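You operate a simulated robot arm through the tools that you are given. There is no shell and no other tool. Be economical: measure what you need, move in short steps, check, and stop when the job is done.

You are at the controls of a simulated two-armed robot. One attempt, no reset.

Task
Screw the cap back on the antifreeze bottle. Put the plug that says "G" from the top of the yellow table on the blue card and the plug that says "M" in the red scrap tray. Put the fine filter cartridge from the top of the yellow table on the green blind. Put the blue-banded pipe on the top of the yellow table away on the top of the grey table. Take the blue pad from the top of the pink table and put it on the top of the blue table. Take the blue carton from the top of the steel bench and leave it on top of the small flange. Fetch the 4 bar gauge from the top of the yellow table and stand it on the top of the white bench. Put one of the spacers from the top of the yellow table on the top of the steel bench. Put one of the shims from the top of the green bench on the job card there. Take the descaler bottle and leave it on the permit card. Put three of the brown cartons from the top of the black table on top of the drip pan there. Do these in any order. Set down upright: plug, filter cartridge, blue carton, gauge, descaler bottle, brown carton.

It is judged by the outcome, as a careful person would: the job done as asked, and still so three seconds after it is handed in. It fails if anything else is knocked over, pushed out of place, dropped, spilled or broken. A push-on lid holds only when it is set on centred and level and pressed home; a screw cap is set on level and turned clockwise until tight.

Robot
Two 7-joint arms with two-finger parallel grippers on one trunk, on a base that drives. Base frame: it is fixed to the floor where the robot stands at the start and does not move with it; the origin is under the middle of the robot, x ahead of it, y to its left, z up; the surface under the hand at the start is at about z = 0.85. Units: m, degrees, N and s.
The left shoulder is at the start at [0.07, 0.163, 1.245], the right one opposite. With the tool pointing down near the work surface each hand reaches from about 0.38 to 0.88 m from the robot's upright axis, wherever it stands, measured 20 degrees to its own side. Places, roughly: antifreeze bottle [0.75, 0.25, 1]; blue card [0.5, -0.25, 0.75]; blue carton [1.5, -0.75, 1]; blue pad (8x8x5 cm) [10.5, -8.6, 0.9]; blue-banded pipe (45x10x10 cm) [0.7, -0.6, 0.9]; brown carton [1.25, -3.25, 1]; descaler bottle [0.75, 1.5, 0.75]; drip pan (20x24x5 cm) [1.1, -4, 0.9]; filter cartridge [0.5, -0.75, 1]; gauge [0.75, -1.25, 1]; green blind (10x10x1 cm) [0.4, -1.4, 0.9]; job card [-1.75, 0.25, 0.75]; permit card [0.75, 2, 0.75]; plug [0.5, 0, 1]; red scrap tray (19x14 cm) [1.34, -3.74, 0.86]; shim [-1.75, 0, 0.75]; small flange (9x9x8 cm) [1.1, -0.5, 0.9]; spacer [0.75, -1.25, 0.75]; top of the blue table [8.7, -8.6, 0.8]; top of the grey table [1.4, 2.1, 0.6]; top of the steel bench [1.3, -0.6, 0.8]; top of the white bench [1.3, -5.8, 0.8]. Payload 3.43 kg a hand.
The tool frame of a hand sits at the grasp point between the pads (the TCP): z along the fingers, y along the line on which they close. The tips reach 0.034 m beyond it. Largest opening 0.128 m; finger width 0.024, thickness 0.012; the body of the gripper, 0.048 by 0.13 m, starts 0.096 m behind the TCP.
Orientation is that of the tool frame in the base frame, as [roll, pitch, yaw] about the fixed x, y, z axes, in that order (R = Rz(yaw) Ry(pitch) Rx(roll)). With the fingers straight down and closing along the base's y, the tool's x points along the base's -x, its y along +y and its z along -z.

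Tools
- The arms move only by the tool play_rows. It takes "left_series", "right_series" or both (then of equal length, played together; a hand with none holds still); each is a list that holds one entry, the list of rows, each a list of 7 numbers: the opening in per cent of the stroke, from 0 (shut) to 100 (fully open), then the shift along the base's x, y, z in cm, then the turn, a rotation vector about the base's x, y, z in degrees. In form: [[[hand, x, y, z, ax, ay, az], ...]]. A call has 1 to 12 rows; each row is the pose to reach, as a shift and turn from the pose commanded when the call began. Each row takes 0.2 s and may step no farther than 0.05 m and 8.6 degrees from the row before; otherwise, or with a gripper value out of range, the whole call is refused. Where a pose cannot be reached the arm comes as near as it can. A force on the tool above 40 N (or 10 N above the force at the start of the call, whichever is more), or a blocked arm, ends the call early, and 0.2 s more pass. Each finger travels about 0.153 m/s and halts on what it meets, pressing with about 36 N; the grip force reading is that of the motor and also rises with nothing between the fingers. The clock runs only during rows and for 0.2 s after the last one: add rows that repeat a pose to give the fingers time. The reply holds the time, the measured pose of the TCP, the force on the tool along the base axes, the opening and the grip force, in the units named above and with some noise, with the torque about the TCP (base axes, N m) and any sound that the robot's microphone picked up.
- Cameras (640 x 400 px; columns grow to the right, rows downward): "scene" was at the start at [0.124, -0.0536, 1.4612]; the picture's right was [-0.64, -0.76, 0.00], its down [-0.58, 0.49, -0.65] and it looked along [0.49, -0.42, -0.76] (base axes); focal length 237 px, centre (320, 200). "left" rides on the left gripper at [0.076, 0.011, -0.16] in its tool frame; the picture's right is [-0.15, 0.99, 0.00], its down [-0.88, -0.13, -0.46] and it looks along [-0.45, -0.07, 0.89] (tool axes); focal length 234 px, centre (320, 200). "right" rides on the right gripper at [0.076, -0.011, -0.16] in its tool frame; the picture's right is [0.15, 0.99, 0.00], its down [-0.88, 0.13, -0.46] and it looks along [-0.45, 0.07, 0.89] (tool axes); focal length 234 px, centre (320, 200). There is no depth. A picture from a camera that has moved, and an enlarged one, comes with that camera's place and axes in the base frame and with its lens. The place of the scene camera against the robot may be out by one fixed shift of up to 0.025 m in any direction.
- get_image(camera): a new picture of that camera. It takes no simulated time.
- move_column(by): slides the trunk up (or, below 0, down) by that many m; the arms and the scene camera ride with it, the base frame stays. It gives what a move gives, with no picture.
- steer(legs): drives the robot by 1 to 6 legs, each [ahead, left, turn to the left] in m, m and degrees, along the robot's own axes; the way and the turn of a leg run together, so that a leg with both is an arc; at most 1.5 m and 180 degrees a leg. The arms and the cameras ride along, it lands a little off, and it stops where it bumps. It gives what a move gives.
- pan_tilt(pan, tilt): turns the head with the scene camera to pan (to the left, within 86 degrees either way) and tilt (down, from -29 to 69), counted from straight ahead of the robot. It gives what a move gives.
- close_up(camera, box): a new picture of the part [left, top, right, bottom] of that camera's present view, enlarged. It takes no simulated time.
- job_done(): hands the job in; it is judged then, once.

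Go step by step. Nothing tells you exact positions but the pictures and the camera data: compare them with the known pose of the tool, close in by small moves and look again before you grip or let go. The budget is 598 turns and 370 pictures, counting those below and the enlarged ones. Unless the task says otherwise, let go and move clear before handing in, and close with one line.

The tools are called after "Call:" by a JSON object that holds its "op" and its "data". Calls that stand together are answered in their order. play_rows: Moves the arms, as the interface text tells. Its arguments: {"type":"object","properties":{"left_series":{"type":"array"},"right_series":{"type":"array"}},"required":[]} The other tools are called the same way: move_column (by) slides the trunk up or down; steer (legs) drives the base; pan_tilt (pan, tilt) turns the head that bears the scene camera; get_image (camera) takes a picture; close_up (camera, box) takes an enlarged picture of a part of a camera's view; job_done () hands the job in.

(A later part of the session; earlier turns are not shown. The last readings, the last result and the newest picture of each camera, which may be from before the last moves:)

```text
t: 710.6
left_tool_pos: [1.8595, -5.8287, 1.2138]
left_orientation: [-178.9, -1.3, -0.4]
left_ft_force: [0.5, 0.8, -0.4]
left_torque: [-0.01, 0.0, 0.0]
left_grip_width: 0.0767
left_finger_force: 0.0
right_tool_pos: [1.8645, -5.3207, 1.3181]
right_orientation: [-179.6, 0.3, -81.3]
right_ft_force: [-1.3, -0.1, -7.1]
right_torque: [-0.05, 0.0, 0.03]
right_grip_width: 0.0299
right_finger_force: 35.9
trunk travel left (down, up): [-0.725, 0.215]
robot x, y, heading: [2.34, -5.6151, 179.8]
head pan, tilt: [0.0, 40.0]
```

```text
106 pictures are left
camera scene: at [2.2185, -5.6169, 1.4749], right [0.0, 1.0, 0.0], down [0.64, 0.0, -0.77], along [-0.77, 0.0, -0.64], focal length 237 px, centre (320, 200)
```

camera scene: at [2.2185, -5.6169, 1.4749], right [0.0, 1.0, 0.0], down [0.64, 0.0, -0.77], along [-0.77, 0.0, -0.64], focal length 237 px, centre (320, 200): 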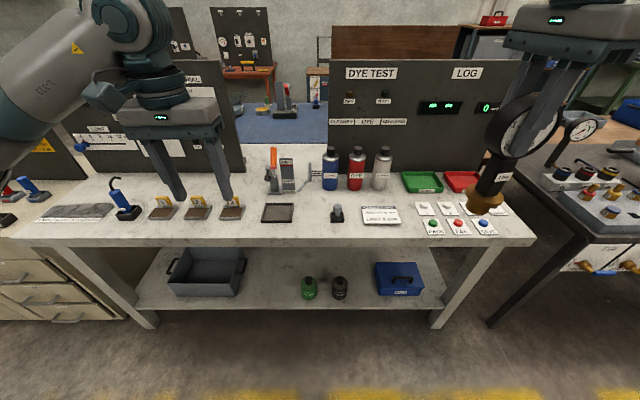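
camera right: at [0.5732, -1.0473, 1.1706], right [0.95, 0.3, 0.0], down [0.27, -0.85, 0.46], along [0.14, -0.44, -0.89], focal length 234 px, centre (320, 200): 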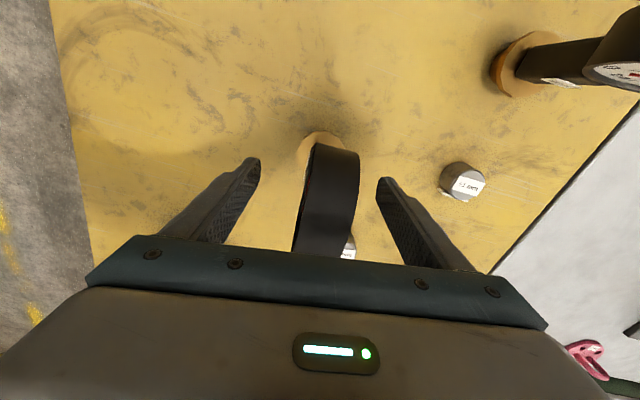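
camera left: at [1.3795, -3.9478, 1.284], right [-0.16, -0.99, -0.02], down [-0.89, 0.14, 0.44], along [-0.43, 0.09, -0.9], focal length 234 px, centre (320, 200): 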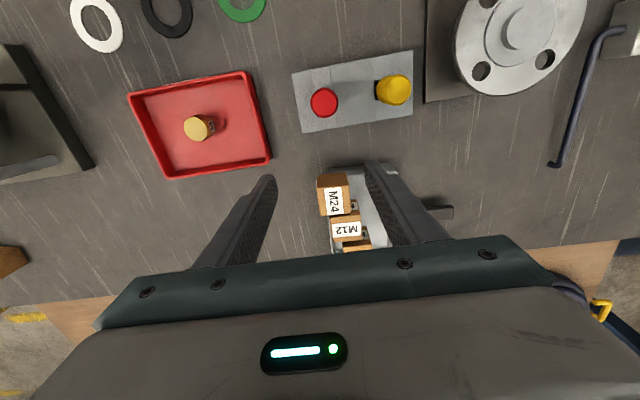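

There is a free spot on the white bench between the dark tray and the black knob, near [1.61, -5.67]. I position so the right arm can reach it.

Call:
{"op": "steer", "data": {"legs": [[0, 0.33, 0], [0.19, 0, 0]]}}

Call:
{"op": "get_image", "data": {"camera": "right"}}

Call:
{"op": "get_image", "data": {"camera": "scene"}}

```text
t: 714.0
left_tool_pos: [1.6713, -6.1521, 1.2151]
left_orientation: [-178.9, -1.2, -0.6]
left_ft_force: [-0.1, 0.3, -0.5]
left_torque: [0.02, -0.01, -0.02]
left_grip_width: 0.0769
left_finger_force: 0.0
right_tool_pos: [1.6777, -5.6429, 1.3192]
right_orientation: [-179.7, 0.3, -81.6]
right_ft_force: [1.2, 0.1, -5.3]
right_torque: [-0.05, 0.01, -0.01]
right_grip_width: 0.0302
right_finger_force: 35.5
trunk travel left (down, up): [-0.725, 0.215]
robot x, y, heading: [2.1516, -5.9409, 179.8]
head pan, tilt: [0.0, 40.0]
```

```text
105 pictures are left
camera right: at [1.7002, -5.7164, 1.4788], right [-0.96, -0.29, -0.01], down [-0.26, 0.85, 0.46], along [-0.13, 0.44, -0.89], focal length 234 px, centre (320, 200)
```

right: 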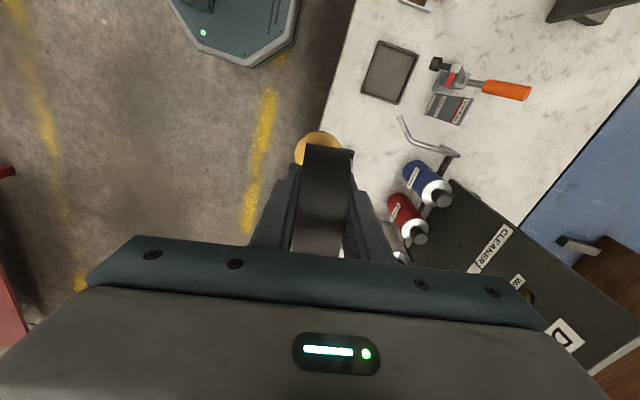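

```text
104 pictures are left
camera scene: at [2.0312, -5.9419, 1.4752], right [0.01, 1.0, 0.0], down [0.64, -0.01, -0.77], along [-0.77, 0.01, -0.64], focal length 237 px, centre (320, 200)
```

scene: 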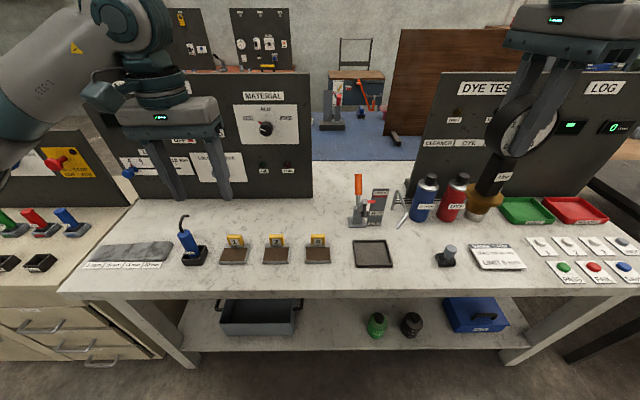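

Call:
{"op": "play_rows", "data": {"right_series": [[[0, -3.2, -0.6, 0, 0, 0, 0], [0, -6.4, -1.2, 0, 0, 0, 0], [0, -9.5, -1.7, -2, 0, 0, 0], [0, -9.5, -1.7, -6, 0, 0, 0], [0, -9.5, -1.7, -10, 0, 0, 0], [0, -9.5, -1.7, -14, 0, 0, 0], [0, -9.5, -1.7, -18, 0, 0, 0], [0, -9.5, -1.7, -22, 0, 0, 0], [0, -9.5, -1.7, -26, 0, 0, 0], [0, -9.5, -1.7, -26, 0, 0, 0]]]}}

Call:
{"op": "close_up", "data": {"camera": "scene", "box": [330, 130, 530, 280]}}

Call:
{"op": "get_image", "data": {"camera": "right"}}

```text
t: 716.2
left_tool_pos: [1.6714, -6.1516, 1.2143]
left_orientation: [-178.8, -1.2, -0.7]
left_ft_force: [-0.1, 0.6, -0.6]
left_torque: [0.01, 0.02, 0.01]
left_grip_width: 0.0765
left_finger_force: 0.1
right_tool_pos: [1.5841, -5.6587, 1.0594]
right_orientation: [-179.7, 0.3, -81.7]
right_ft_force: [0.8, 0.2, -5.9]
right_torque: [-0.05, 0.01, 0.0]
right_grip_width: 0.0298
right_finger_force: 35.9
trunk travel left (down, up): [-0.725, 0.215]
robot x, y, heading: [2.1499, -5.9405, 179.7]
head pan, tilt: [0.0, 40.0]
```

```text
2.67 times, centred on (430, 205) of scene
camera zoom: at [2.0298, -5.9426, 1.475], right [0.01, 1.0, 0.0], down [0.64, -0.01, -0.77], along [-0.77, 0.01, -0.64], focal length 631 px, centre (27, 187)
```

zoom: 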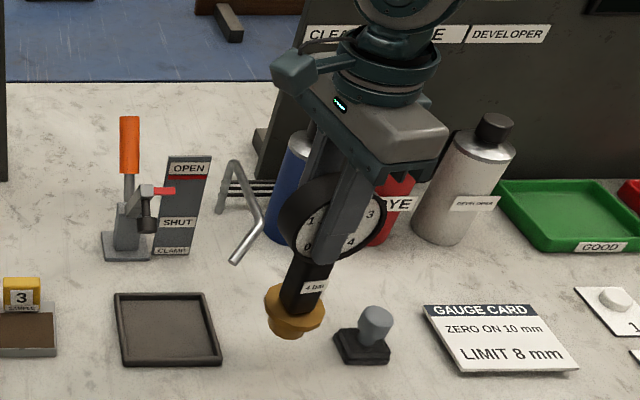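

```text
102 pictures are left
camera right: at [1.6046, -5.7322, 1.2189], right [-0.96, -0.29, -0.01], down [-0.26, 0.85, 0.46], along [-0.13, 0.44, -0.89], focal length 234 px, centre (320, 200)
```

right: 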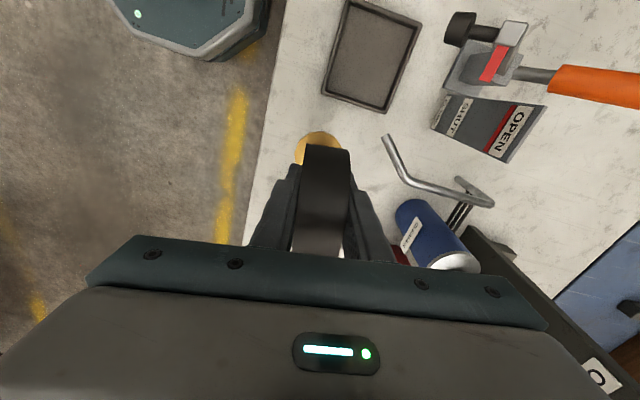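

Call:
{"op": "play_rows", "data": {"right_series": [[[0, 0, 0, -2, 0, 0, 0], [0, 0, 0, -3.4, 0, 0, 0], [0, 0, 0, -4.1, 0, 0, 0], [0, 0, 0, -4.6, 0, 0, 0], [0, 0, 0, -5, 0, 0, 0], [0, 0, 0, -5.4, 0, 0, 0], [0, 0, 0, -5.8, 0, 0, 0]]]}}

Call:
{"op": "close_up", "data": {"camera": "scene", "box": [350, 150, 510, 270]}}

```text
t: 717.8
left_tool_pos: [1.673, -6.1528, 1.2152]
left_orientation: [-178.8, -1.1, -0.8]
left_ft_force: [-0.1, 0.3, 0.2]
left_torque: [0.0, -0.04, -0.01]
left_grip_width: 0.0767
left_finger_force: 0.0
right_tool_pos: [1.5817, -5.6618, 1.0091]
right_orientation: [179.9, 0.2, -81.7]
right_ft_force: [8.6, 1.5, 21.8]
right_torque: [-0.06, -1.37, -0.04]
right_grip_width: 0.0299
right_finger_force: 35.6
trunk travel left (down, up): [-0.725, 0.215]
robot x, y, heading: [2.1489, -5.9409, 179.3]
head pan, tilt: [0.0, 40.0]
stopped in row 7 (right hand): the force on the tool passed its limit at 48 N (the readings are from after the stop); the commanded pose is now the measured one
```

```text
3.33 times, centred on (430, 210) of scene
camera zoom: at [2.032, -5.9431, 1.4753], right [0.01, 1.0, 0.0], down [0.64, -0.01, -0.77], along [-0.77, 0.01, -0.64], focal length 789 px, centre (-47, 167)
```

zoom: 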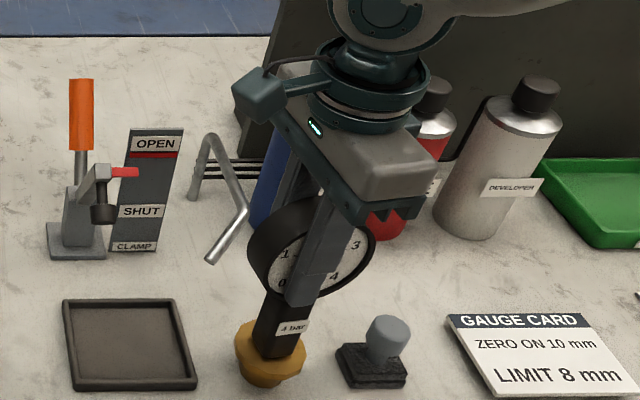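

The gauge base is on the bench. I ease the load, open evenly and rise.

Call:
{"op": "play_rows", "data": {"right_series": [[[0, 0, 0, 0.35, 0, 0, 0], [0, 0, 0, 0.35, 0, 0, 0], [28, 0, 0, 0.35, 0, 0, 0], [45, 0, 0, 0.35, 0, 0, 0], [70, 0, 0, 0.35, 0, 0, 0], [70, 0, 0, 0.35, 0, 0, 0]]]}}

Call:
{"op": "close_up", "data": {"camera": "scene", "box": [350, 150, 510, 270]}}

```text
t: 719.1
left_tool_pos: [1.6703, -6.152, 1.2133]
left_orientation: [-178.9, -1.3, -0.8]
left_ft_force: [-0.1, -0.8, 0.1]
left_torque: [0.02, 0.0, 0.01]
left_grip_width: 0.0767
left_finger_force: 0.1
right_tool_pos: [1.5797, -5.6616, 1.0091]
right_orientation: [-180.0, 0.3, -81.8]
right_ft_force: [0.1, 1.2, -0.5]
right_torque: [0.0, 0.03, 0.0]
right_grip_width: 0.0896
right_finger_force: 0.0
trunk travel left (down, up): [-0.725, 0.215]
robot x, y, heading: [2.1508, -5.9424, 179.4]
head pan, tilt: [0.0, 40.0]
```

```text
3.33 times, centred on (430, 210) of scene
camera zoom: at [2.0293, -5.9425, 1.4749], right [0.01, 1.0, 0.0], down [0.64, -0.01, -0.77], along [-0.77, 0.01, -0.64], focal length 789 px, centre (-47, 167)
```

zoom: 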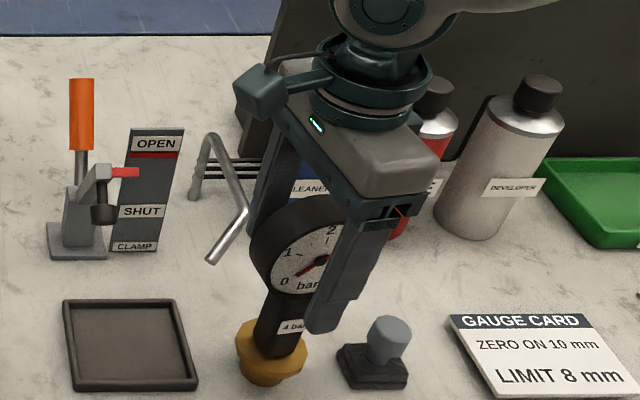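

Standing. I rise clear and tuck both hands for the long drive to the pad.

Call:
{"op": "play_rows", "data": {"right_series": [[[70, 0, 0, 4, 0, 0, 0], [70, 0, 0, 8, 0, 0, 0], [70, 0, 0, 12, 0, 0, 0], [70, 0, 0, 16, 0, 0, 0], [70, 0, 0, 20, 0, 0, 0], [70, 3, 0, 24, 0, 0, 8], [70, 6, 0, 26, 0, 0, 16], [70, 9, 0, 26, 0, 0, 24], [70, 9, 0, 26, 0, 0, 32], [70, 9, 0, 26, 0, 0, 40], [70, 9, 0, 26, 0, 0, 48], [70, 9, 0, 26, 0, 0, 56]]]}}

Call:
{"op": "steer", "data": {"legs": [[-0.35, 0, 0]]}}

Call:
{"op": "close_up", "data": {"camera": "scene", "box": [280, 130, 520, 280]}}

```text
t: 721.8
left_tool_pos: [1.6696, -6.1507, 1.2133]
left_orientation: [-178.8, -1.2, -0.9]
left_ft_force: [0.0, -0.4, -0.2]
left_torque: [0.02, -0.05, -0.02]
left_grip_width: 0.0767
left_finger_force: 0.2
right_tool_pos: [1.6699, -5.661, 1.2696]
right_orientation: [-180.0, 0.2, -25.5]
right_ft_force: [0.0, 0.1, 0.3]
right_torque: [-0.02, -0.02, 0.0]
right_grip_width: 0.0895
right_finger_force: 0.1
trunk travel left (down, up): [-0.725, 0.215]
robot x, y, heading: [2.1518, -5.9406, 179.6]
head pan, tilt: [0.0, 40.0]
```

```text
t: 724.0
left_tool_pos: [2.016, -6.1541, 1.2138]
left_orientation: [-178.8, -1.2, -0.8]
left_ft_force: [-0.7, 0.7, -0.3]
left_torque: [0.02, 0.02, 0.03]
left_grip_width: 0.077
left_finger_force: 0.1
right_tool_pos: [2.0168, -5.6636, 1.2699]
right_orientation: [180.0, 0.2, -25.7]
right_ft_force: [0.6, -1.0, -0.4]
right_torque: [-0.02, 0.0, 0.01]
right_grip_width: 0.0896
right_finger_force: 0.1
trunk travel left (down, up): [-0.725, 0.215]
robot x, y, heading: [2.4986, -5.9427, 179.7]
head pan, tilt: [0.0, 40.0]
```

```text
2.67 times, centred on (400, 205) of scene
camera zoom: at [2.3757, -5.9454, 1.4748], right [0.01, 1.0, 0.0], down [0.64, -0.01, -0.77], along [-0.77, 0.01, -0.64], focal length 631 px, centre (107, 187)
```

zoom: 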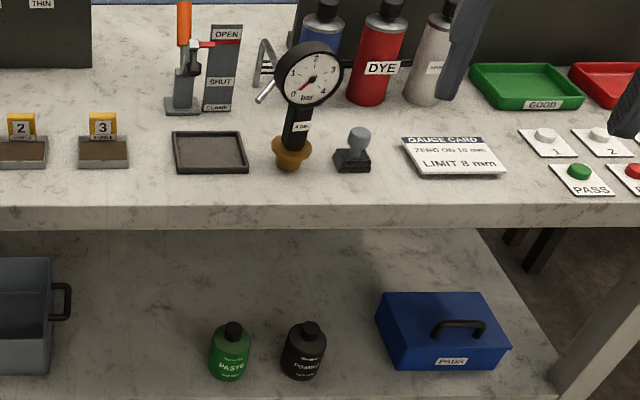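

The gauge stands on the white bench. Now the pad, about 8 m away. I turn round and look along the way.

Call:
{"op": "steer", "data": {"legs": [[-0.4, 0, 0], [0, 0, 165]]}}

Call:
{"op": "pan_tilt", "data": {"pan": 0, "tilt": 15}}

Call:
{"op": "get_image", "data": {"camera": "scene"}}

```text
t: 733.2
left_tool_pos: [3.4113, -5.8761, 1.2138]
left_orientation: [-178.9, -1.3, 163.1]
left_ft_force: [0.6, -0.1, -0.6]
left_torque: [-0.03, -0.01, 0.0]
left_grip_width: 0.0767
left_finger_force: 0.1
right_tool_pos: [3.2756, -6.348, 1.2687]
right_orientation: [-180.0, 0.1, 138.1]
right_ft_force: [-0.1, 0.3, -0.2]
right_torque: [-0.01, 0.0, -0.01]
right_grip_width: 0.0897
right_finger_force: 0.0
trunk travel left (down, up): [-0.725, 0.215]
robot x, y, heading: [2.8904, -5.9457, -16.5]
head pan, tilt: [0.0, 40.0]
```

```text
t: 734.1
left_tool_pos: [3.4122, -5.8763, 1.2135]
left_orientation: [-178.7, -1.3, 163.0]
left_ft_force: [-0.4, 0.1, 0.0]
left_torque: [0.03, 0.0, 0.02]
left_grip_width: 0.0767
left_finger_force: 0.2
right_tool_pos: [3.2759, -6.3481, 1.2694]
right_orientation: [180.0, 0.2, 138.1]
right_ft_force: [0.0, -0.2, 0.1]
right_torque: [0.03, 0.02, 0.03]
right_grip_width: 0.0897
right_finger_force: 0.1
trunk travel left (down, up): [-0.725, 0.215]
robot x, y, heading: [2.8904, -5.9466, -16.4]
head pan, tilt: [0.0, 15.0]
```

```text
98 pictures are left
camera scene: at [3.0446, -5.9913, 1.5144], right [-0.29, -0.96, 0.0], down [-0.25, 0.07, -0.97], along [0.93, -0.28, -0.26], focal length 237 px, centre (320, 200)
```

scene: 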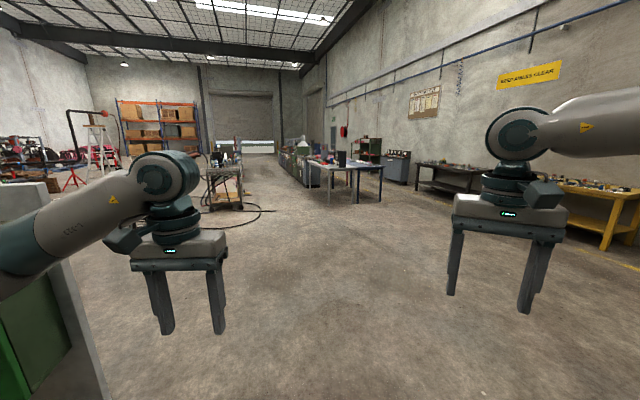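

Call:
{"op": "steer", "data": {"legs": [[1.5, 0, 0], [1.5, 0, 0], [0.7, 0, 0]]}}

Call:
{"op": "get_image", "data": {"camera": "scene"}}

```text
t: 737.4
left_tool_pos: [3.7707, -5.9104, 1.2142]
left_orientation: [-178.5, -1.1, 174.2]
left_ft_force: [0.1, 0.0, -0.1]
left_torque: [-0.02, -0.03, -0.04]
left_grip_width: 0.077
left_finger_force: 0.0
right_tool_pos: [3.7277, -6.3971, 1.2715]
right_orientation: [-180.0, 0.4, 149.2]
right_ft_force: [0.8, 0.7, 0.3]
right_torque: [-0.07, -0.04, -0.02]
right_grip_width: 0.0896
right_finger_force: 0.1
trunk travel left (down, up): [-0.725, 0.215]
robot x, y, heading: [3.278, -6.0768, -5.3]
head pan, tilt: [0.0, 15.0]
stopped in leg 1: the robot was blocked; the commanded pose is now the measured one
```

```text
97 pictures are left
camera scene: at [3.4321, -6.0963, 1.5148], right [-0.1, -1.0, 0.0], down [-0.26, 0.02, -0.97], along [0.96, -0.09, -0.26], focal length 237 px, centre (320, 200)
```

scene: 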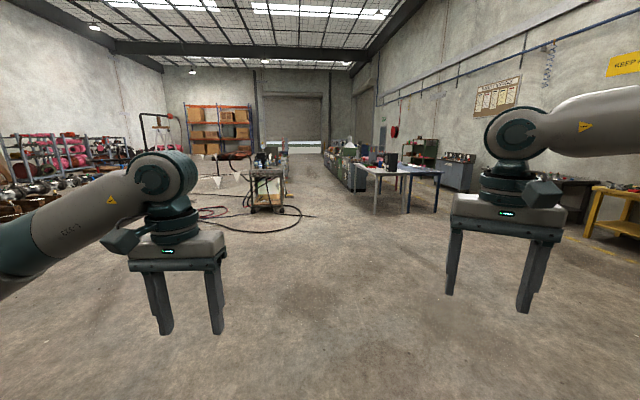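

I bumped something on my left. I look there before going on.

Call:
{"op": "pan_tilt", "data": {"pan": 75, "tilt": 40}}

Call:
{"op": "get_image", "data": {"camera": "scene"}}

```text
t: 738.9
left_tool_pos: [3.7737, -5.9107, 1.2143]
left_orientation: [-178.7, -1.2, 174.2]
left_ft_force: [0.0, -0.8, 0.8]
left_torque: [0.0, 0.03, 0.0]
left_grip_width: 0.0768
left_finger_force: 0.1
right_tool_pos: [3.7301, -6.3978, 1.2697]
right_orientation: [180.0, 0.2, 149.3]
right_ft_force: [-0.8, -0.2, -0.2]
right_torque: [0.03, 0.0, 0.04]
right_grip_width: 0.0895
right_finger_force: 0.0
trunk travel left (down, up): [-0.725, 0.215]
robot x, y, heading: [3.2778, -6.0819, -5.5]
head pan, tilt: [75.0, 40.0]
```

```text
96 pictures are left
camera scene: at [3.3713, -6.0096, 1.475], right [0.94, -0.35, 0.0], down [-0.23, -0.6, -0.77], along [0.27, 0.72, -0.64], focal length 237 px, centre (320, 200)
```

scene: 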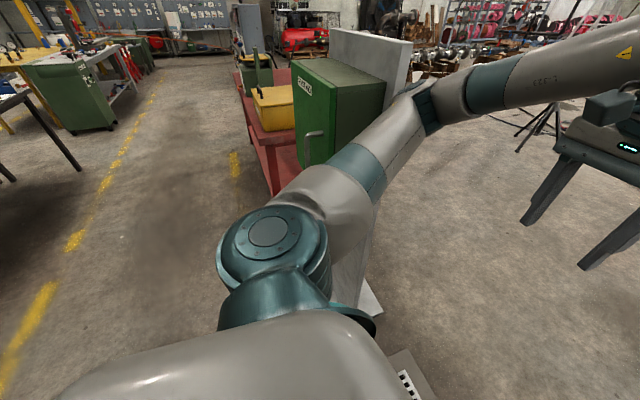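

My elbow met a standing partition board, which still stands upright. I move right, away from it, then continue forward.

Call:
{"op": "steer", "data": {"legs": [[0, -0.5, 0]]}}

Call:
{"op": "get_image", "data": {"camera": "scene"}}

```text
t: 741.8
left_tool_pos: [3.7273, -6.3976, 1.2134]
left_orientation: [-178.7, -1.3, 174.6]
left_ft_force: [-0.2, 0.4, 0.5]
left_torque: [-0.02, -0.01, 0.01]
left_grip_width: 0.0768
left_finger_force: 0.1
right_tool_pos: [3.6871, -6.8861, 1.2713]
right_orientation: [-179.8, 0.2, 149.8]
right_ft_force: [0.1, -0.3, 0.9]
right_torque: [-0.03, -0.04, -0.01]
right_grip_width: 0.0895
right_finger_force: 0.1
trunk travel left (down, up): [-0.725, 0.215]
robot x, y, heading: [3.2313, -6.574, -5.2]
head pan, tilt: [75.0, 40.0]
```

```text
95 pictures are left
camera scene: at [3.3253, -6.4986, 1.4749], right [0.94, -0.34, 0.0], down [-0.22, -0.6, -0.77], along [0.26, 0.72, -0.64], focal length 237 px, centre (320, 200)
```

scene: 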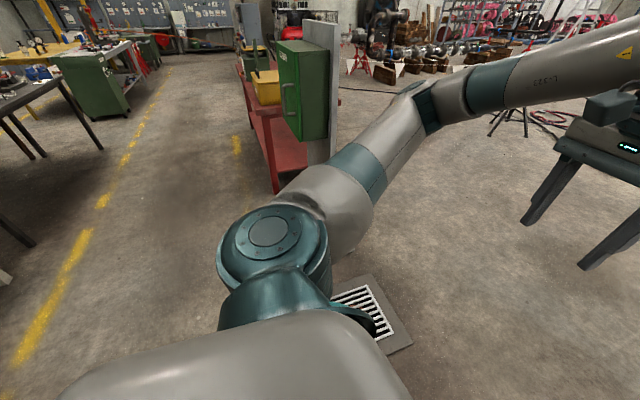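

Nothing has fallen. I continue down the aisle.

Call:
{"op": "pan_tilt", "data": {"pan": 0, "tilt": 20}}

Call:
{"op": "steer", "data": {"legs": [[1.5, 0, 0], [1.5, 0, 0], [0.4, 0, 0]]}}

Call:
{"op": "get_image", "data": {"camera": "scene"}}

```text
t: 743.3
left_tool_pos: [3.7268, -6.3973, 1.2127]
left_orientation: [-178.7, -1.2, 174.6]
left_ft_force: [-0.3, 0.2, 0.0]
left_torque: [0.02, 0.0, 0.0]
left_grip_width: 0.0768
left_finger_force: 0.0
right_tool_pos: [3.6867, -6.8861, 1.2705]
right_orientation: [-180.0, 0.3, 149.7]
right_ft_force: [0.9, 0.4, 0.1]
right_torque: [-0.01, 0.04, 0.02]
right_grip_width: 0.0894
right_finger_force: 0.1
trunk travel left (down, up): [-0.725, 0.215]
robot x, y, heading: [3.2316, -6.5722, -5.0]
head pan, tilt: [0.0, 20.0]
```

```text
t: 744.4
left_tool_pos: [3.7497, -6.3999, 1.215]
left_orientation: [-178.6, -1.2, 174.6]
left_ft_force: [0.3, 0.2, -0.2]
left_torque: [0.01, 0.01, 0.02]
left_grip_width: 0.0771
left_finger_force: 0.0
right_tool_pos: [3.7109, -6.8877, 1.2708]
right_orientation: [180.0, 0.3, 149.8]
right_ft_force: [-0.2, 0.4, 0.3]
right_torque: [-0.03, 0.04, 0.02]
right_grip_width: 0.0894
right_finger_force: 0.1
trunk travel left (down, up): [-0.725, 0.215]
robot x, y, heading: [3.2543, -6.5746, -5.3]
head pan, tilt: [0.0, 20.0]
stopped in leg 1: the robot was blocked; the commanded pose is now the measured one
```

```text
94 pictures are left
camera scene: at [3.412, -6.5897, 1.5064], right [-0.09, -1.0, 0.0], down [-0.34, 0.03, -0.94], along [0.94, -0.08, -0.34], focal length 237 px, centre (320, 200)
```

scene: 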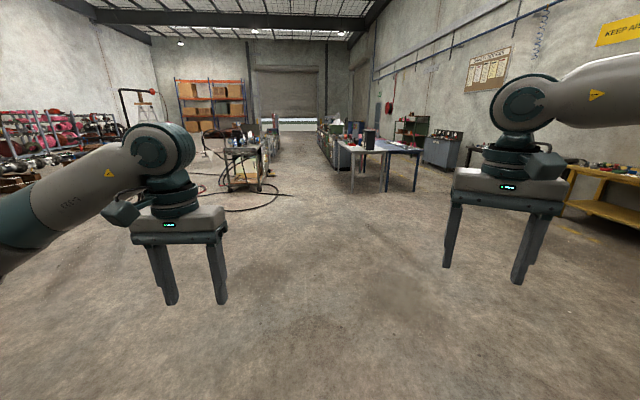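

Blocked again at the same x. I look at the floor right in front.

Call:
{"op": "pan_tilt", "data": {"pan": 0, "tilt": 62}}

Call:
{"op": "get_image", "data": {"camera": "scene"}}

```text
t: 745.5
left_tool_pos: [3.7499, -6.3996, 1.2139]
left_orientation: [-178.8, -1.2, 174.5]
left_ft_force: [-0.3, 0.3, -0.2]
left_torque: [-0.01, 0.04, 0.02]
left_grip_width: 0.0769
left_finger_force: 0.0
right_tool_pos: [3.7108, -6.8875, 1.2711]
right_orientation: [180.0, 0.3, 149.9]
right_ft_force: [0.8, 0.1, 0.0]
right_torque: [-0.02, 0.01, 0.02]
right_grip_width: 0.0897
right_finger_force: 0.1
trunk travel left (down, up): [-0.725, 0.215]
robot x, y, heading: [3.2553, -6.5718, -5.0]
head pan, tilt: [0.0, 62.0]
```

```text
93 pictures are left
camera scene: at [3.3832, -6.5871, 1.446], right [-0.09, -1.0, 0.0], down [-0.88, 0.08, -0.47], along [0.47, -0.04, -0.88], focal length 237 px, centre (320, 200)
```

scene: 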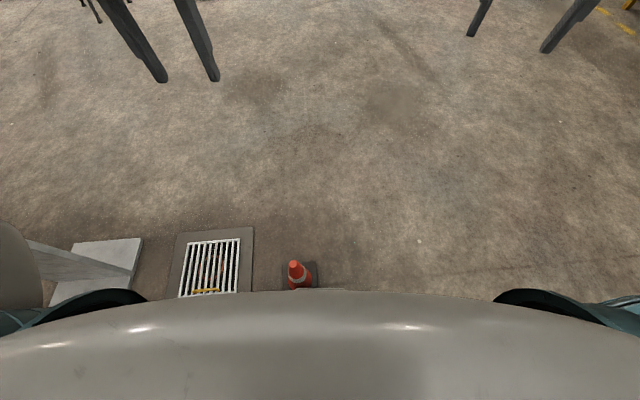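

A small cone and a drain grate are right in front of the base. I sidestep right to pass them.

Call:
{"op": "steer", "data": {"legs": [[-0.12, 0, 0], [0, -0.55, 0]]}}

Call:
{"op": "get_image", "data": {"camera": "scene"}}

```text
t: 749.5
left_tool_pos: [3.5775, -6.9293, 1.2143]
left_orientation: [-178.6, -1.2, 174.5]
left_ft_force: [0.2, 0.4, -0.4]
left_torque: [-0.02, 0.0, 0.0]
left_grip_width: 0.0767
left_finger_force: 0.0
right_tool_pos: [3.5384, -7.4183, 1.2704]
right_orientation: [-179.9, 0.4, 149.7]
right_ft_force: [-0.5, -0.3, -0.1]
right_torque: [0.01, -0.05, 0.01]
right_grip_width: 0.0896
right_finger_force: 0.1
trunk travel left (down, up): [-0.725, 0.215]
robot x, y, heading: [3.0832, -7.1031, -5.0]
head pan, tilt: [0.0, 62.0]
```

```text
92 pictures are left
camera scene: at [3.2123, -7.1164, 1.4459], right [-0.09, -1.0, 0.0], down [-0.88, 0.08, -0.47], along [0.47, -0.04, -0.88], focal length 237 px, centre (320, 200)
```

scene: 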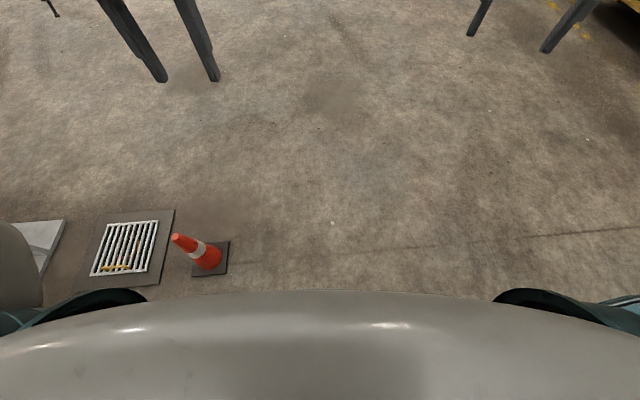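

Call:
{"op": "steer", "data": {"legs": [[1.5, 0, 0], [1.5, 0, 0]]}}

Call:
{"op": "pan_tilt", "data": {"pan": -10, "tilt": 22}}

Call:
{"op": "get_image", "data": {"camera": "scene"}}

```text
t: 763.9
left_tool_pos: [6.5571, -7.1739, 1.2144]
left_orientation: [-178.8, -1.2, 175.4]
left_ft_force: [0.2, 0.0, -0.2]
left_torque: [0.02, 0.0, 0.02]
left_grip_width: 0.077
left_finger_force: 0.1
right_tool_pos: [6.5248, -7.6636, 1.2714]
right_orientation: [-179.9, 0.5, 150.6]
right_ft_force: [0.7, 0.2, 0.7]
right_torque: [-0.01, -0.02, 0.01]
right_grip_width: 0.0896
right_finger_force: 0.1
trunk travel left (down, up): [-0.725, 0.215]
robot x, y, heading: [6.0667, -7.3556, -4.3]
head pan, tilt: [0.0, 62.0]
```

```text
t: 765.0
left_tool_pos: [6.5569, -7.1738, 1.2146]
left_orientation: [-178.7, -1.2, 175.3]
left_ft_force: [-0.8, 0.8, -0.5]
left_torque: [-0.01, 0.02, 0.0]
left_grip_width: 0.0768
left_finger_force: 0.0
right_tool_pos: [6.524, -7.6645, 1.272]
right_orientation: [179.9, 0.3, 150.5]
right_ft_force: [0.2, 0.0, -0.1]
right_torque: [-0.02, -0.03, -0.02]
right_grip_width: 0.0897
right_finger_force: 0.0
trunk travel left (down, up): [-0.725, 0.215]
robot x, y, heading: [6.0663, -7.3548, -3.9]
head pan, tilt: [-10.0, 22.0]
```

```text
91 pictures are left
camera scene: at [6.2195, -7.3858, 1.503], right [-0.25, -0.97, 0.0], down [-0.36, 0.09, -0.93], along [0.9, -0.23, -0.38], focal length 237 px, centre (320, 200)
```

scene: 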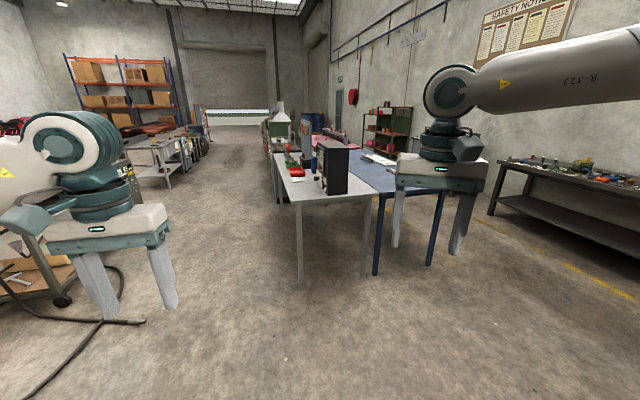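

The blue and pink tables form the right-hand row, with an aisle on their far side near y ≈ -9.75. I go round there.

Call:
{"op": "steer", "data": {"legs": [[0, -1.3, 4], [0, -1.1, 0], [1.4, 0, 0]]}}

Call:
{"op": "pan_tilt", "data": {"pan": 25, "tilt": 25}}

Call:
{"op": "get_image", "data": {"camera": "scene"}}

```text
t: 783.2
left_tool_pos: [7.8631, -9.5351, 1.2137]
left_orientation: [-178.7, -1.1, 179.4]
left_ft_force: [-0.1, 0.6, -0.1]
left_torque: [-0.01, 0.03, 0.01]
left_grip_width: 0.0769
left_finger_force: 0.1
right_tool_pos: [7.8646, -10.0253, 1.2719]
right_orientation: [-179.9, 0.4, 154.5]
right_ft_force: [-0.2, 0.0, 0.4]
right_torque: [0.0, 0.01, 0.0]
right_grip_width: 0.0898
right_finger_force: 0.0
trunk travel left (down, up): [-0.725, 0.215]
robot x, y, heading: [7.3842, -9.7508, -0.6]
head pan, tilt: [-10.0, 22.0]
```

```text
t: 784.3
left_tool_pos: [7.8631, -9.5352, 1.2137]
left_orientation: [-178.7, -1.3, 179.3]
left_ft_force: [-0.3, 0.7, 0.2]
left_torque: [0.02, -0.01, 0.02]
left_grip_width: 0.0767
left_finger_force: 0.1
right_tool_pos: [7.8635, -10.0252, 1.2718]
right_orientation: [180.0, 0.4, 154.5]
right_ft_force: [0.6, 0.0, 0.1]
right_torque: [-0.01, 0.02, -0.03]
right_grip_width: 0.0898
right_finger_force: 0.1
trunk travel left (down, up): [-0.725, 0.215]
robot x, y, heading: [7.3843, -9.7478, -0.6]
head pan, tilt: [25.0, 25.0]
```

```text
90 pictures are left
camera scene: at [7.5329, -9.7157, 1.4983], right [0.42, -0.91, 0.0], down [-0.38, -0.18, -0.91], along [0.82, 0.38, -0.42], focal length 237 px, centre (320, 200)
```

scene: 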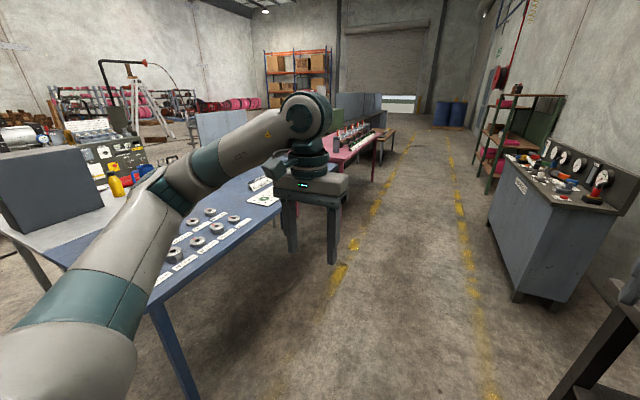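

Call:
{"op": "steer", "data": {"legs": [[1.5, 0, 0.6], [1.5, 0, 0], [0.35, 0, 0], [0, 0, 90]]}}

Call:
{"op": "pan_tilt", "data": {"pan": 0, "tilt": 38}}

Call:
{"op": "get_image", "data": {"camera": "scene"}}

```text
t: 804.2
left_tool_pos: [10.5239, -9.2681, 1.2146]
left_orientation: [-178.7, -1.1, -93.4]
left_ft_force: [0.0, -0.5, 0.6]
left_torque: [-0.01, 0.01, 0.04]
left_grip_width: 0.0768
left_finger_force: 0.0
right_tool_pos: [11.013, -9.29, 1.27]
right_orientation: [180.0, 0.4, -118.1]
right_ft_force: [-0.7, -0.3, -0.6]
right_torque: [0.0, -0.02, -0.02]
right_grip_width: 0.0894
right_finger_force: 0.0
trunk travel left (down, up): [-0.725, 0.215]
robot x, y, heading: [10.7178, -9.7574, 87.1]
head pan, tilt: [25.0, 25.0]
```

```text
t: 805.1
left_tool_pos: [10.5234, -9.2668, 1.2132]
left_orientation: [-178.6, -1.1, -93.4]
left_ft_force: [0.4, 0.4, 0.8]
left_torque: [-0.01, 0.01, 0.0]
left_grip_width: 0.0768
left_finger_force: 0.0
right_tool_pos: [11.0133, -9.2895, 1.2715]
right_orientation: [-180.0, 0.2, -118.2]
right_ft_force: [0.3, 0.6, 0.3]
right_torque: [-0.02, -0.02, 0.01]
right_grip_width: 0.0897
right_finger_force: 0.1
trunk travel left (down, up): [-0.725, 0.215]
robot x, y, heading: [10.7154, -9.7541, 86.7]
head pan, tilt: [0.0, 38.0]
```

```text
89 pictures are left
camera scene: at [10.737, -9.6234, 1.478], right [1.0, -0.05, 0.0], down [-0.03, -0.61, -0.79], along [0.04, 0.79, -0.62], focal length 237 px, centre (320, 200)
```

scene: 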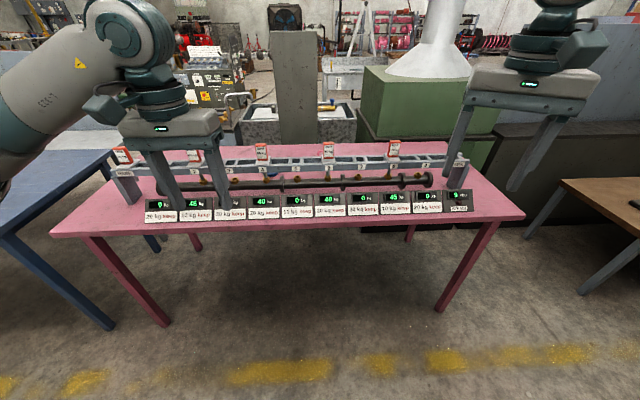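

Call:
{"op": "close_up", "data": {"camera": "scene", "box": [90, 120, 330, 240]}}

Call:
{"op": "get_image", "data": {"camera": "left"}}

```text
2.67 times, centred on (210, 180) of scene
camera zoom: at [10.737, -9.6234, 1.478], right [1.0, -0.05, 0.0], down [-0.03, -0.61, -0.79], along [0.04, 0.79, -0.62], focal length 631 px, centre (613, 253)
```

zoom: 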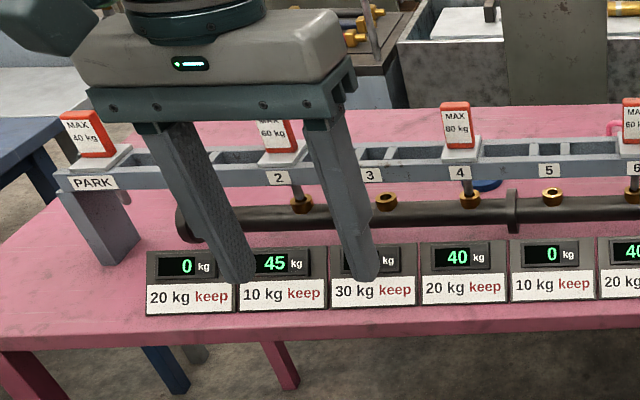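

```text
87 pictures are left
camera left: at [10.5044, -9.3388, 1.3752], right [-0.98, 0.2, -0.03], down [0.17, 0.88, 0.44], along [0.11, 0.43, -0.9], focal length 234 px, centre (320, 200)
```

left: 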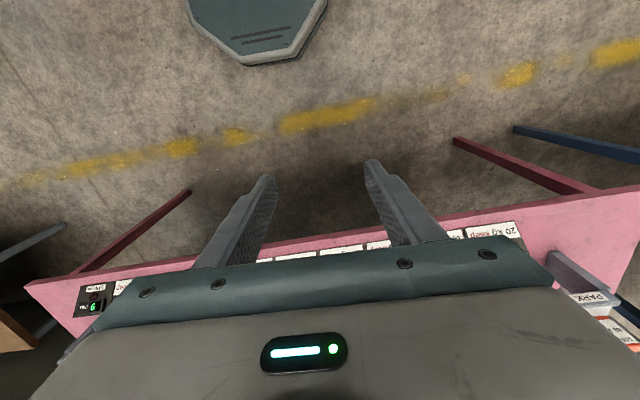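

A blue pad peeks out behind the pipe, under the rail near position 4. I raise the trunk and move closer for a better view.

Call:
{"op": "move_column", "data": {"by": 0.2}}

Call:
{"op": "steer", "data": {"legs": [[0.2, 0, 3]]}}

Call:
{"op": "pan_tilt", "data": {"pan": 10, "tilt": 45}}

Call:
{"op": "get_image", "data": {"camera": "scene"}}

```text
t: 807.3
left_tool_pos: [10.5233, -9.2673, 1.4134]
left_orientation: [-178.6, -1.2, -93.4]
left_ft_force: [-0.1, 0.3, 0.8]
left_torque: [0.0, 0.0, 0.0]
left_grip_width: 0.0766
left_finger_force: 0.1
right_tool_pos: [11.0134, -9.29, 1.4711]
right_orientation: [-179.9, 0.2, -118.2]
right_ft_force: [0.3, 0.5, 0.6]
right_torque: [0.03, -0.01, 0.01]
right_grip_width: 0.0896
right_finger_force: 0.0
trunk travel left (down, up): [-0.925, 0.015]
robot x, y, heading: [10.7144, -9.7575, 86.9]
head pan, tilt: [0.0, 38.0]
```

```text
t: 808.9
left_tool_pos: [10.5048, -9.0828, 1.4165]
left_orientation: [-178.7, -0.8, -90.4]
left_ft_force: [0.5, -0.6, 0.0]
left_torque: [0.05, 0.0, -0.01]
left_grip_width: 0.0769
left_finger_force: 0.1
right_tool_pos: [10.9952, -9.081, 1.4729]
right_orientation: [179.9, 0.7, -115.2]
right_ft_force: [0.0, -0.6, 0.0]
right_torque: [0.07, 0.0, 0.03]
right_grip_width: 0.0901
right_finger_force: 0.1
trunk travel left (down, up): [-0.925, 0.015]
robot x, y, heading: [10.72, -9.5554, 90.0]
head pan, tilt: [0.0, 38.0]
```

```text
t: 809.6
left_tool_pos: [10.5043, -9.0799, 1.4141]
left_orientation: [-178.6, -1.1, -90.4]
left_ft_force: [-0.2, -0.2, -0.3]
left_torque: [0.0, 0.04, 0.03]
left_grip_width: 0.0769
left_finger_force: 0.1
right_tool_pos: [10.9937, -9.0769, 1.4716]
right_orientation: [-179.9, 0.4, -115.2]
right_ft_force: [0.2, 0.6, 0.3]
right_torque: [-0.02, -0.02, 0.0]
right_grip_width: 0.0893
right_finger_force: 0.1
trunk travel left (down, up): [-0.925, 0.015]
robot x, y, heading: [10.7261, -9.5585, 89.8]
head pan, tilt: [10.0, 45.0]
```

```text
86 pictures are left
camera scene: at [10.7216, -9.432, 1.6678], right [0.99, 0.17, 0.0], down [0.12, -0.7, -0.71], along [-0.12, 0.7, -0.71], focal length 237 px, centre (320, 200)
```

scene: 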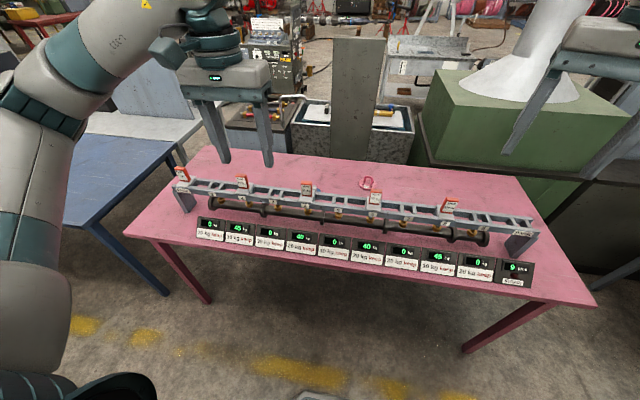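

Call:
{"op": "close_up", "data": {"camera": "scene", "box": [170, 140, 410, 290]}}

```text
2.67 times, centred on (290, 215) of scene
camera zoom: at [10.7216, -9.432, 1.6678], right [0.99, 0.17, 0.0], down [0.12, -0.7, -0.71], along [-0.12, 0.7, -0.71], focal length 631 px, centre (400, 160)
```

zoom: 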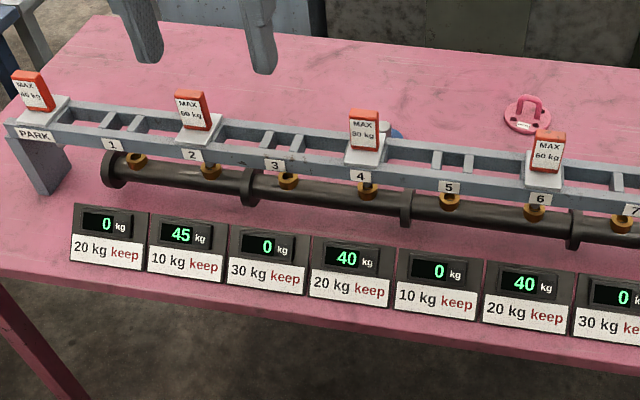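

The blue pad sits just behind the rail, near [10.57, -8.62]. I drive in and look down on it with the left hand camera.

Call:
{"op": "steer", "data": {"legs": [[0.33, 0, 0]]}}

Call:
{"op": "play_rows", "data": {"left_series": [[[100, 2, 2, -3, 0, 0, 0], [100, 4, 4, -6, 0, 0, 0], [100, 6, 5, -9, 0, 0, 0], [100, 6, 5, -9, 0, 0, 0]]]}}

Call:
{"op": "get_image", "data": {"camera": "left"}}

```text
t: 811.8
left_tool_pos: [10.506, -8.7539, 1.4154]
left_orientation: [-178.6, -1.0, -90.6]
left_ft_force: [0.1, -0.9, 0.2]
left_torque: [0.04, -0.01, -0.02]
left_grip_width: 0.0766
left_finger_force: 0.0
right_tool_pos: [10.9952, -8.7507, 1.473]
right_orientation: [179.9, 0.5, -115.3]
right_ft_force: [-0.4, -1.0, 1.0]
right_torque: [0.0, -0.03, 0.02]
right_grip_width: 0.0896
right_finger_force: 0.0
trunk travel left (down, up): [-0.925, 0.015]
robot x, y, heading: [10.7197, -9.2255, 89.9]
head pan, tilt: [10.0, 45.0]
```

```text
t: 812.8
left_tool_pos: [10.5663, -8.7008, 1.3232]
left_orientation: [-178.6, -1.1, -90.5]
left_ft_force: [0.1, 0.4, 0.1]
left_torque: [0.0, -0.03, 0.0]
left_grip_width: 0.1279
left_finger_force: 0.1
right_tool_pos: [10.9948, -8.7479, 1.4722]
right_orientation: [179.9, 0.4, -115.2]
right_ft_force: [-0.3, 0.6, -0.2]
right_torque: [-0.03, -0.01, 0.03]
right_grip_width: 0.0897
right_finger_force: 0.1
trunk travel left (down, up): [-0.925, 0.015]
robot x, y, heading: [10.7199, -9.2282, 90.0]
head pan, tilt: [10.0, 45.0]
```

```text
84 pictures are left
camera left: at [10.5498, -8.7732, 1.4845], right [-0.99, 0.15, -0.03], down [0.13, 0.89, 0.44], along [0.09, 0.43, -0.9], focal length 234 px, centre (320, 200)
```

left: 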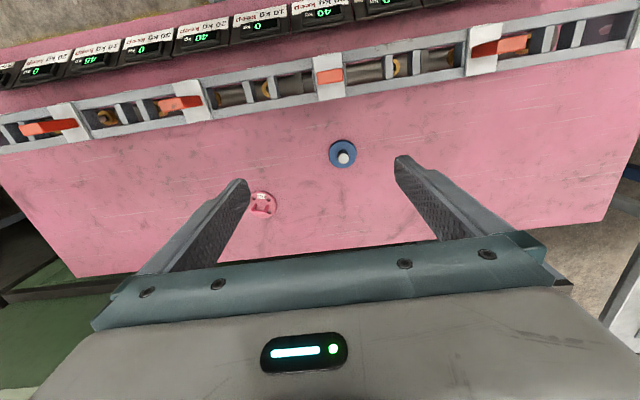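

The pad is a blue disc with a small knob, at about [10.53, -8.605], with free space around it. I lower over it for a closer look.

Call:
{"op": "play_rows", "data": {"left_series": [[[100, -1.8, 3, -3, 0, 0, 0], [100, -3.6, 6, -6, 0, 0, 0], [100, -3.6, 9.5, -9, 0, 0, 0], [100, -3.6, 9.5, -13, 0, 0, 0], [100, -3.6, 9.5, -17, 0, 0, 0], [100, -3.6, 9.5, -21, 0, 0, 0], [100, -3.6, 9.5, -25, 0, 0, 0], [100, -3.6, 9.5, -28, 0, 0, 0], [100, -3.6, 9.5, -28, 0, 0, 0]]]}}

Call:
{"op": "get_image", "data": {"camera": "left"}}

```text
t: 814.8
left_tool_pos: [10.5294, -8.6066, 1.0437]
left_orientation: [-178.7, -1.1, -90.5]
left_ft_force: [-0.1, -0.4, 0.4]
left_torque: [-0.01, -0.03, 0.02]
left_grip_width: 0.1279
left_finger_force: 0.1
right_tool_pos: [10.9956, -8.7492, 1.4707]
right_orientation: [180.0, 0.4, -115.3]
right_ft_force: [0.2, 0.1, -0.4]
right_torque: [0.05, 0.0, 0.0]
right_grip_width: 0.0895
right_finger_force: 0.1
trunk travel left (down, up): [-0.925, 0.015]
robot x, y, heading: [10.7182, -9.229, 89.6]
head pan, tilt: [10.0, 45.0]
```

```text
83 pictures are left
camera left: at [10.5142, -8.6789, 1.2063], right [-0.99, 0.15, -0.03], down [0.13, 0.89, 0.44], along [0.09, 0.43, -0.9], focal length 234 px, centre (320, 200)
```

left: 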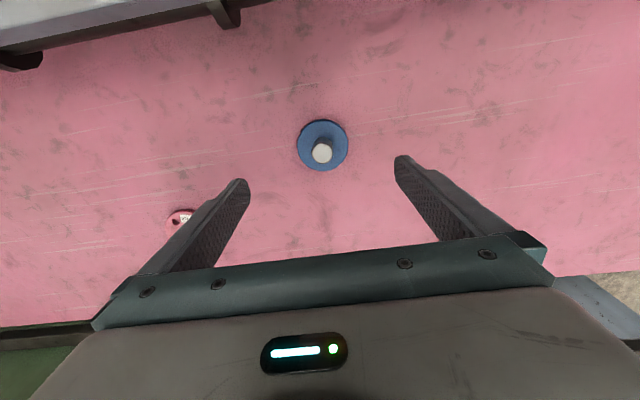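

Call:
{"op": "play_rows", "data": {"left_series": [[[60, 0, 1.2, -4, 0, 0, 0], [40, 0, 2.4, -8, 0, 0, 0], [40, 0, 2.4, -11, 0, 0, 0], [40, 0, 2.4, -11, 0, 0, 0]]]}}

Call:
{"op": "get_image", "data": {"camera": "left"}}

```text
t: 815.8
left_tool_pos: [10.5306, -8.581, 0.9346]
left_orientation: [-178.5, -1.1, -90.5]
left_ft_force: [1.0, -0.5, 0.0]
left_torque: [0.03, 0.02, -0.03]
left_grip_width: 0.0512
left_finger_force: 0.1
right_tool_pos: [10.9968, -8.7482, 1.4713]
right_orientation: [180.0, 0.4, -115.3]
right_ft_force: [-0.1, -0.6, 0.3]
right_torque: [0.0, -0.04, -0.01]
right_grip_width: 0.0894
right_finger_force: 0.1
trunk travel left (down, up): [-0.925, 0.015]
robot x, y, heading: [10.7187, -9.2276, 89.6]
head pan, tilt: [10.0, 45.0]
```

```text
82 pictures are left
camera left: at [10.5143, -8.6527, 1.0968], right [-0.99, 0.15, -0.03], down [0.13, 0.89, 0.44], along [0.09, 0.43, -0.9], focal length 234 px, centre (320, 200)
```

left: 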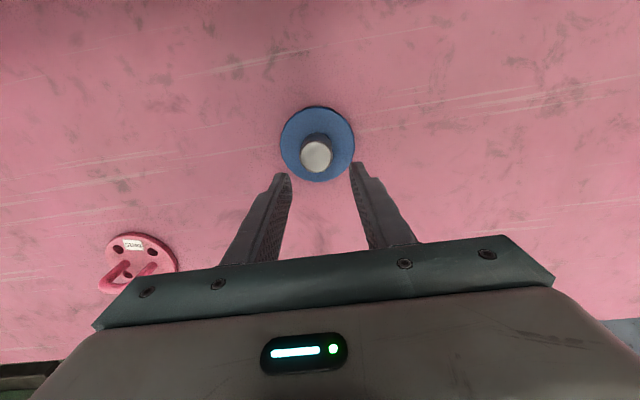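

Call:
{"op": "play_rows", "data": {"left_series": [[[40, 0.3, -1.4, 0, 0, 0, 0], [40, 0.3, -1.4, -2, 0, 0, 0], [40, 0.3, -1.4, -3.5, 0, 0, 0], [40, 0.3, -1.4, -4.2, 0, 0, 0], [40, 0.3, -1.4, -4.8, 0, 0, 0], [40, 0.3, -1.4, -5.3, 0, 0, 0], [40, 0.3, -1.4, -5.8, 0, 0, 0]]]}}

Call:
{"op": "get_image", "data": {"camera": "left"}}

```text
t: 817.0
left_tool_pos: [10.5328, -8.5918, 0.8985]
left_orientation: [-178.5, -0.5, -90.4]
left_ft_force: [-0.9, -11.7, 34.1]
left_torque: [-0.23, 1.02, 0.35]
left_grip_width: 0.0513
left_finger_force: 0.1
right_tool_pos: [10.9955, -8.7511, 1.4719]
right_orientation: [180.0, 0.5, -115.2]
right_ft_force: [0.4, 0.4, -0.3]
right_torque: [-0.04, -0.04, 0.02]
right_grip_width: 0.0895
right_finger_force: 0.0
trunk travel left (down, up): [-0.925, 0.015]
robot x, y, heading: [10.7191, -9.2283, 89.8]
head pan, tilt: [10.0, 45.0]
stopped in row 5 (left hand): the force on the tool passed its limit at 46 N (the readings are from after the stop); the commanded pose is now the measured one
```

```text
81 pictures are left
camera left: at [10.5168, -8.6656, 1.0587], right [-0.99, 0.15, -0.03], down [0.12, 0.88, 0.45], along [0.09, 0.44, -0.89], focal length 234 px, centre (320, 200)
```

left: 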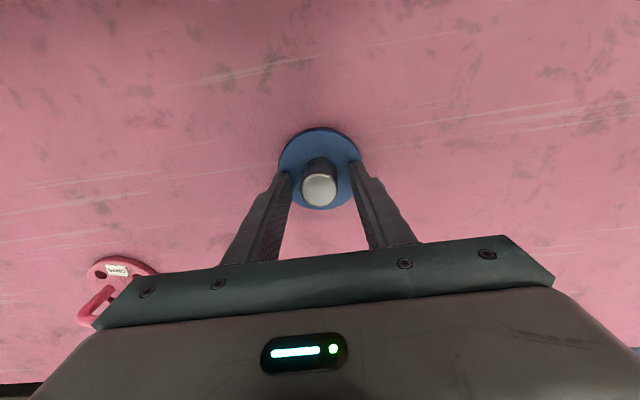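

The finger tips touch the disc. I lift a few mm, close on the knob and lift.

Call:
{"op": "play_rows", "data": {"left_series": [[[40, 0, 0, 0.5, 0, -0.6, 0], [40, 0, 0, 0.5, 0, -0.6, 0], [10, 0, 0, 0.5, 0, -0.6, 0], [0, 0, 0, 0.5, 0, -0.6, 0], [0, 0, 0, 0.5, 0, -0.6, 0], [0, 0, 0, 3, 0, -0.6, 0], [0, 0, 0, 6, 0, -0.6, 0], [0, 0, 0, 10, 0, -0.6, 0]]]}}

Call:
{"op": "get_image", "data": {"camera": "left"}}

```text
t: 818.8
left_tool_pos: [10.5309, -8.5917, 0.9956]
left_orientation: [-178.1, -0.7, -90.4]
left_ft_force: [0.8, 0.2, -2.1]
left_torque: [0.04, 0.01, 0.01]
left_grip_width: 0.0289
left_finger_force: 36.4
right_tool_pos: [10.9958, -8.7478, 1.4722]
right_orientation: [-180.0, 0.4, -115.3]
right_ft_force: [0.2, -0.9, 0.3]
right_torque: [0.0, 0.0, 0.0]
right_grip_width: 0.0897
right_finger_force: 0.0
trunk travel left (down, up): [-0.925, 0.015]
robot x, y, heading: [10.7231, -9.2285, 89.9]
head pan, tilt: [10.0, 45.0]
```

```text
80 pictures are left
camera left: at [10.5145, -8.6654, 1.1564], right [-0.99, 0.15, -0.04], down [0.12, 0.88, 0.45], along [0.1, 0.44, -0.89], focal length 234 px, centre (320, 200)
```

left: 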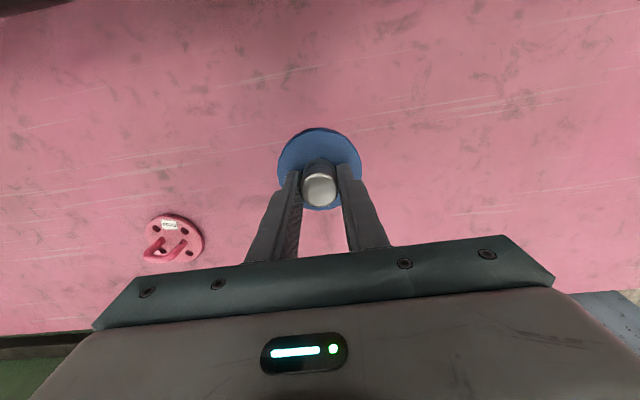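

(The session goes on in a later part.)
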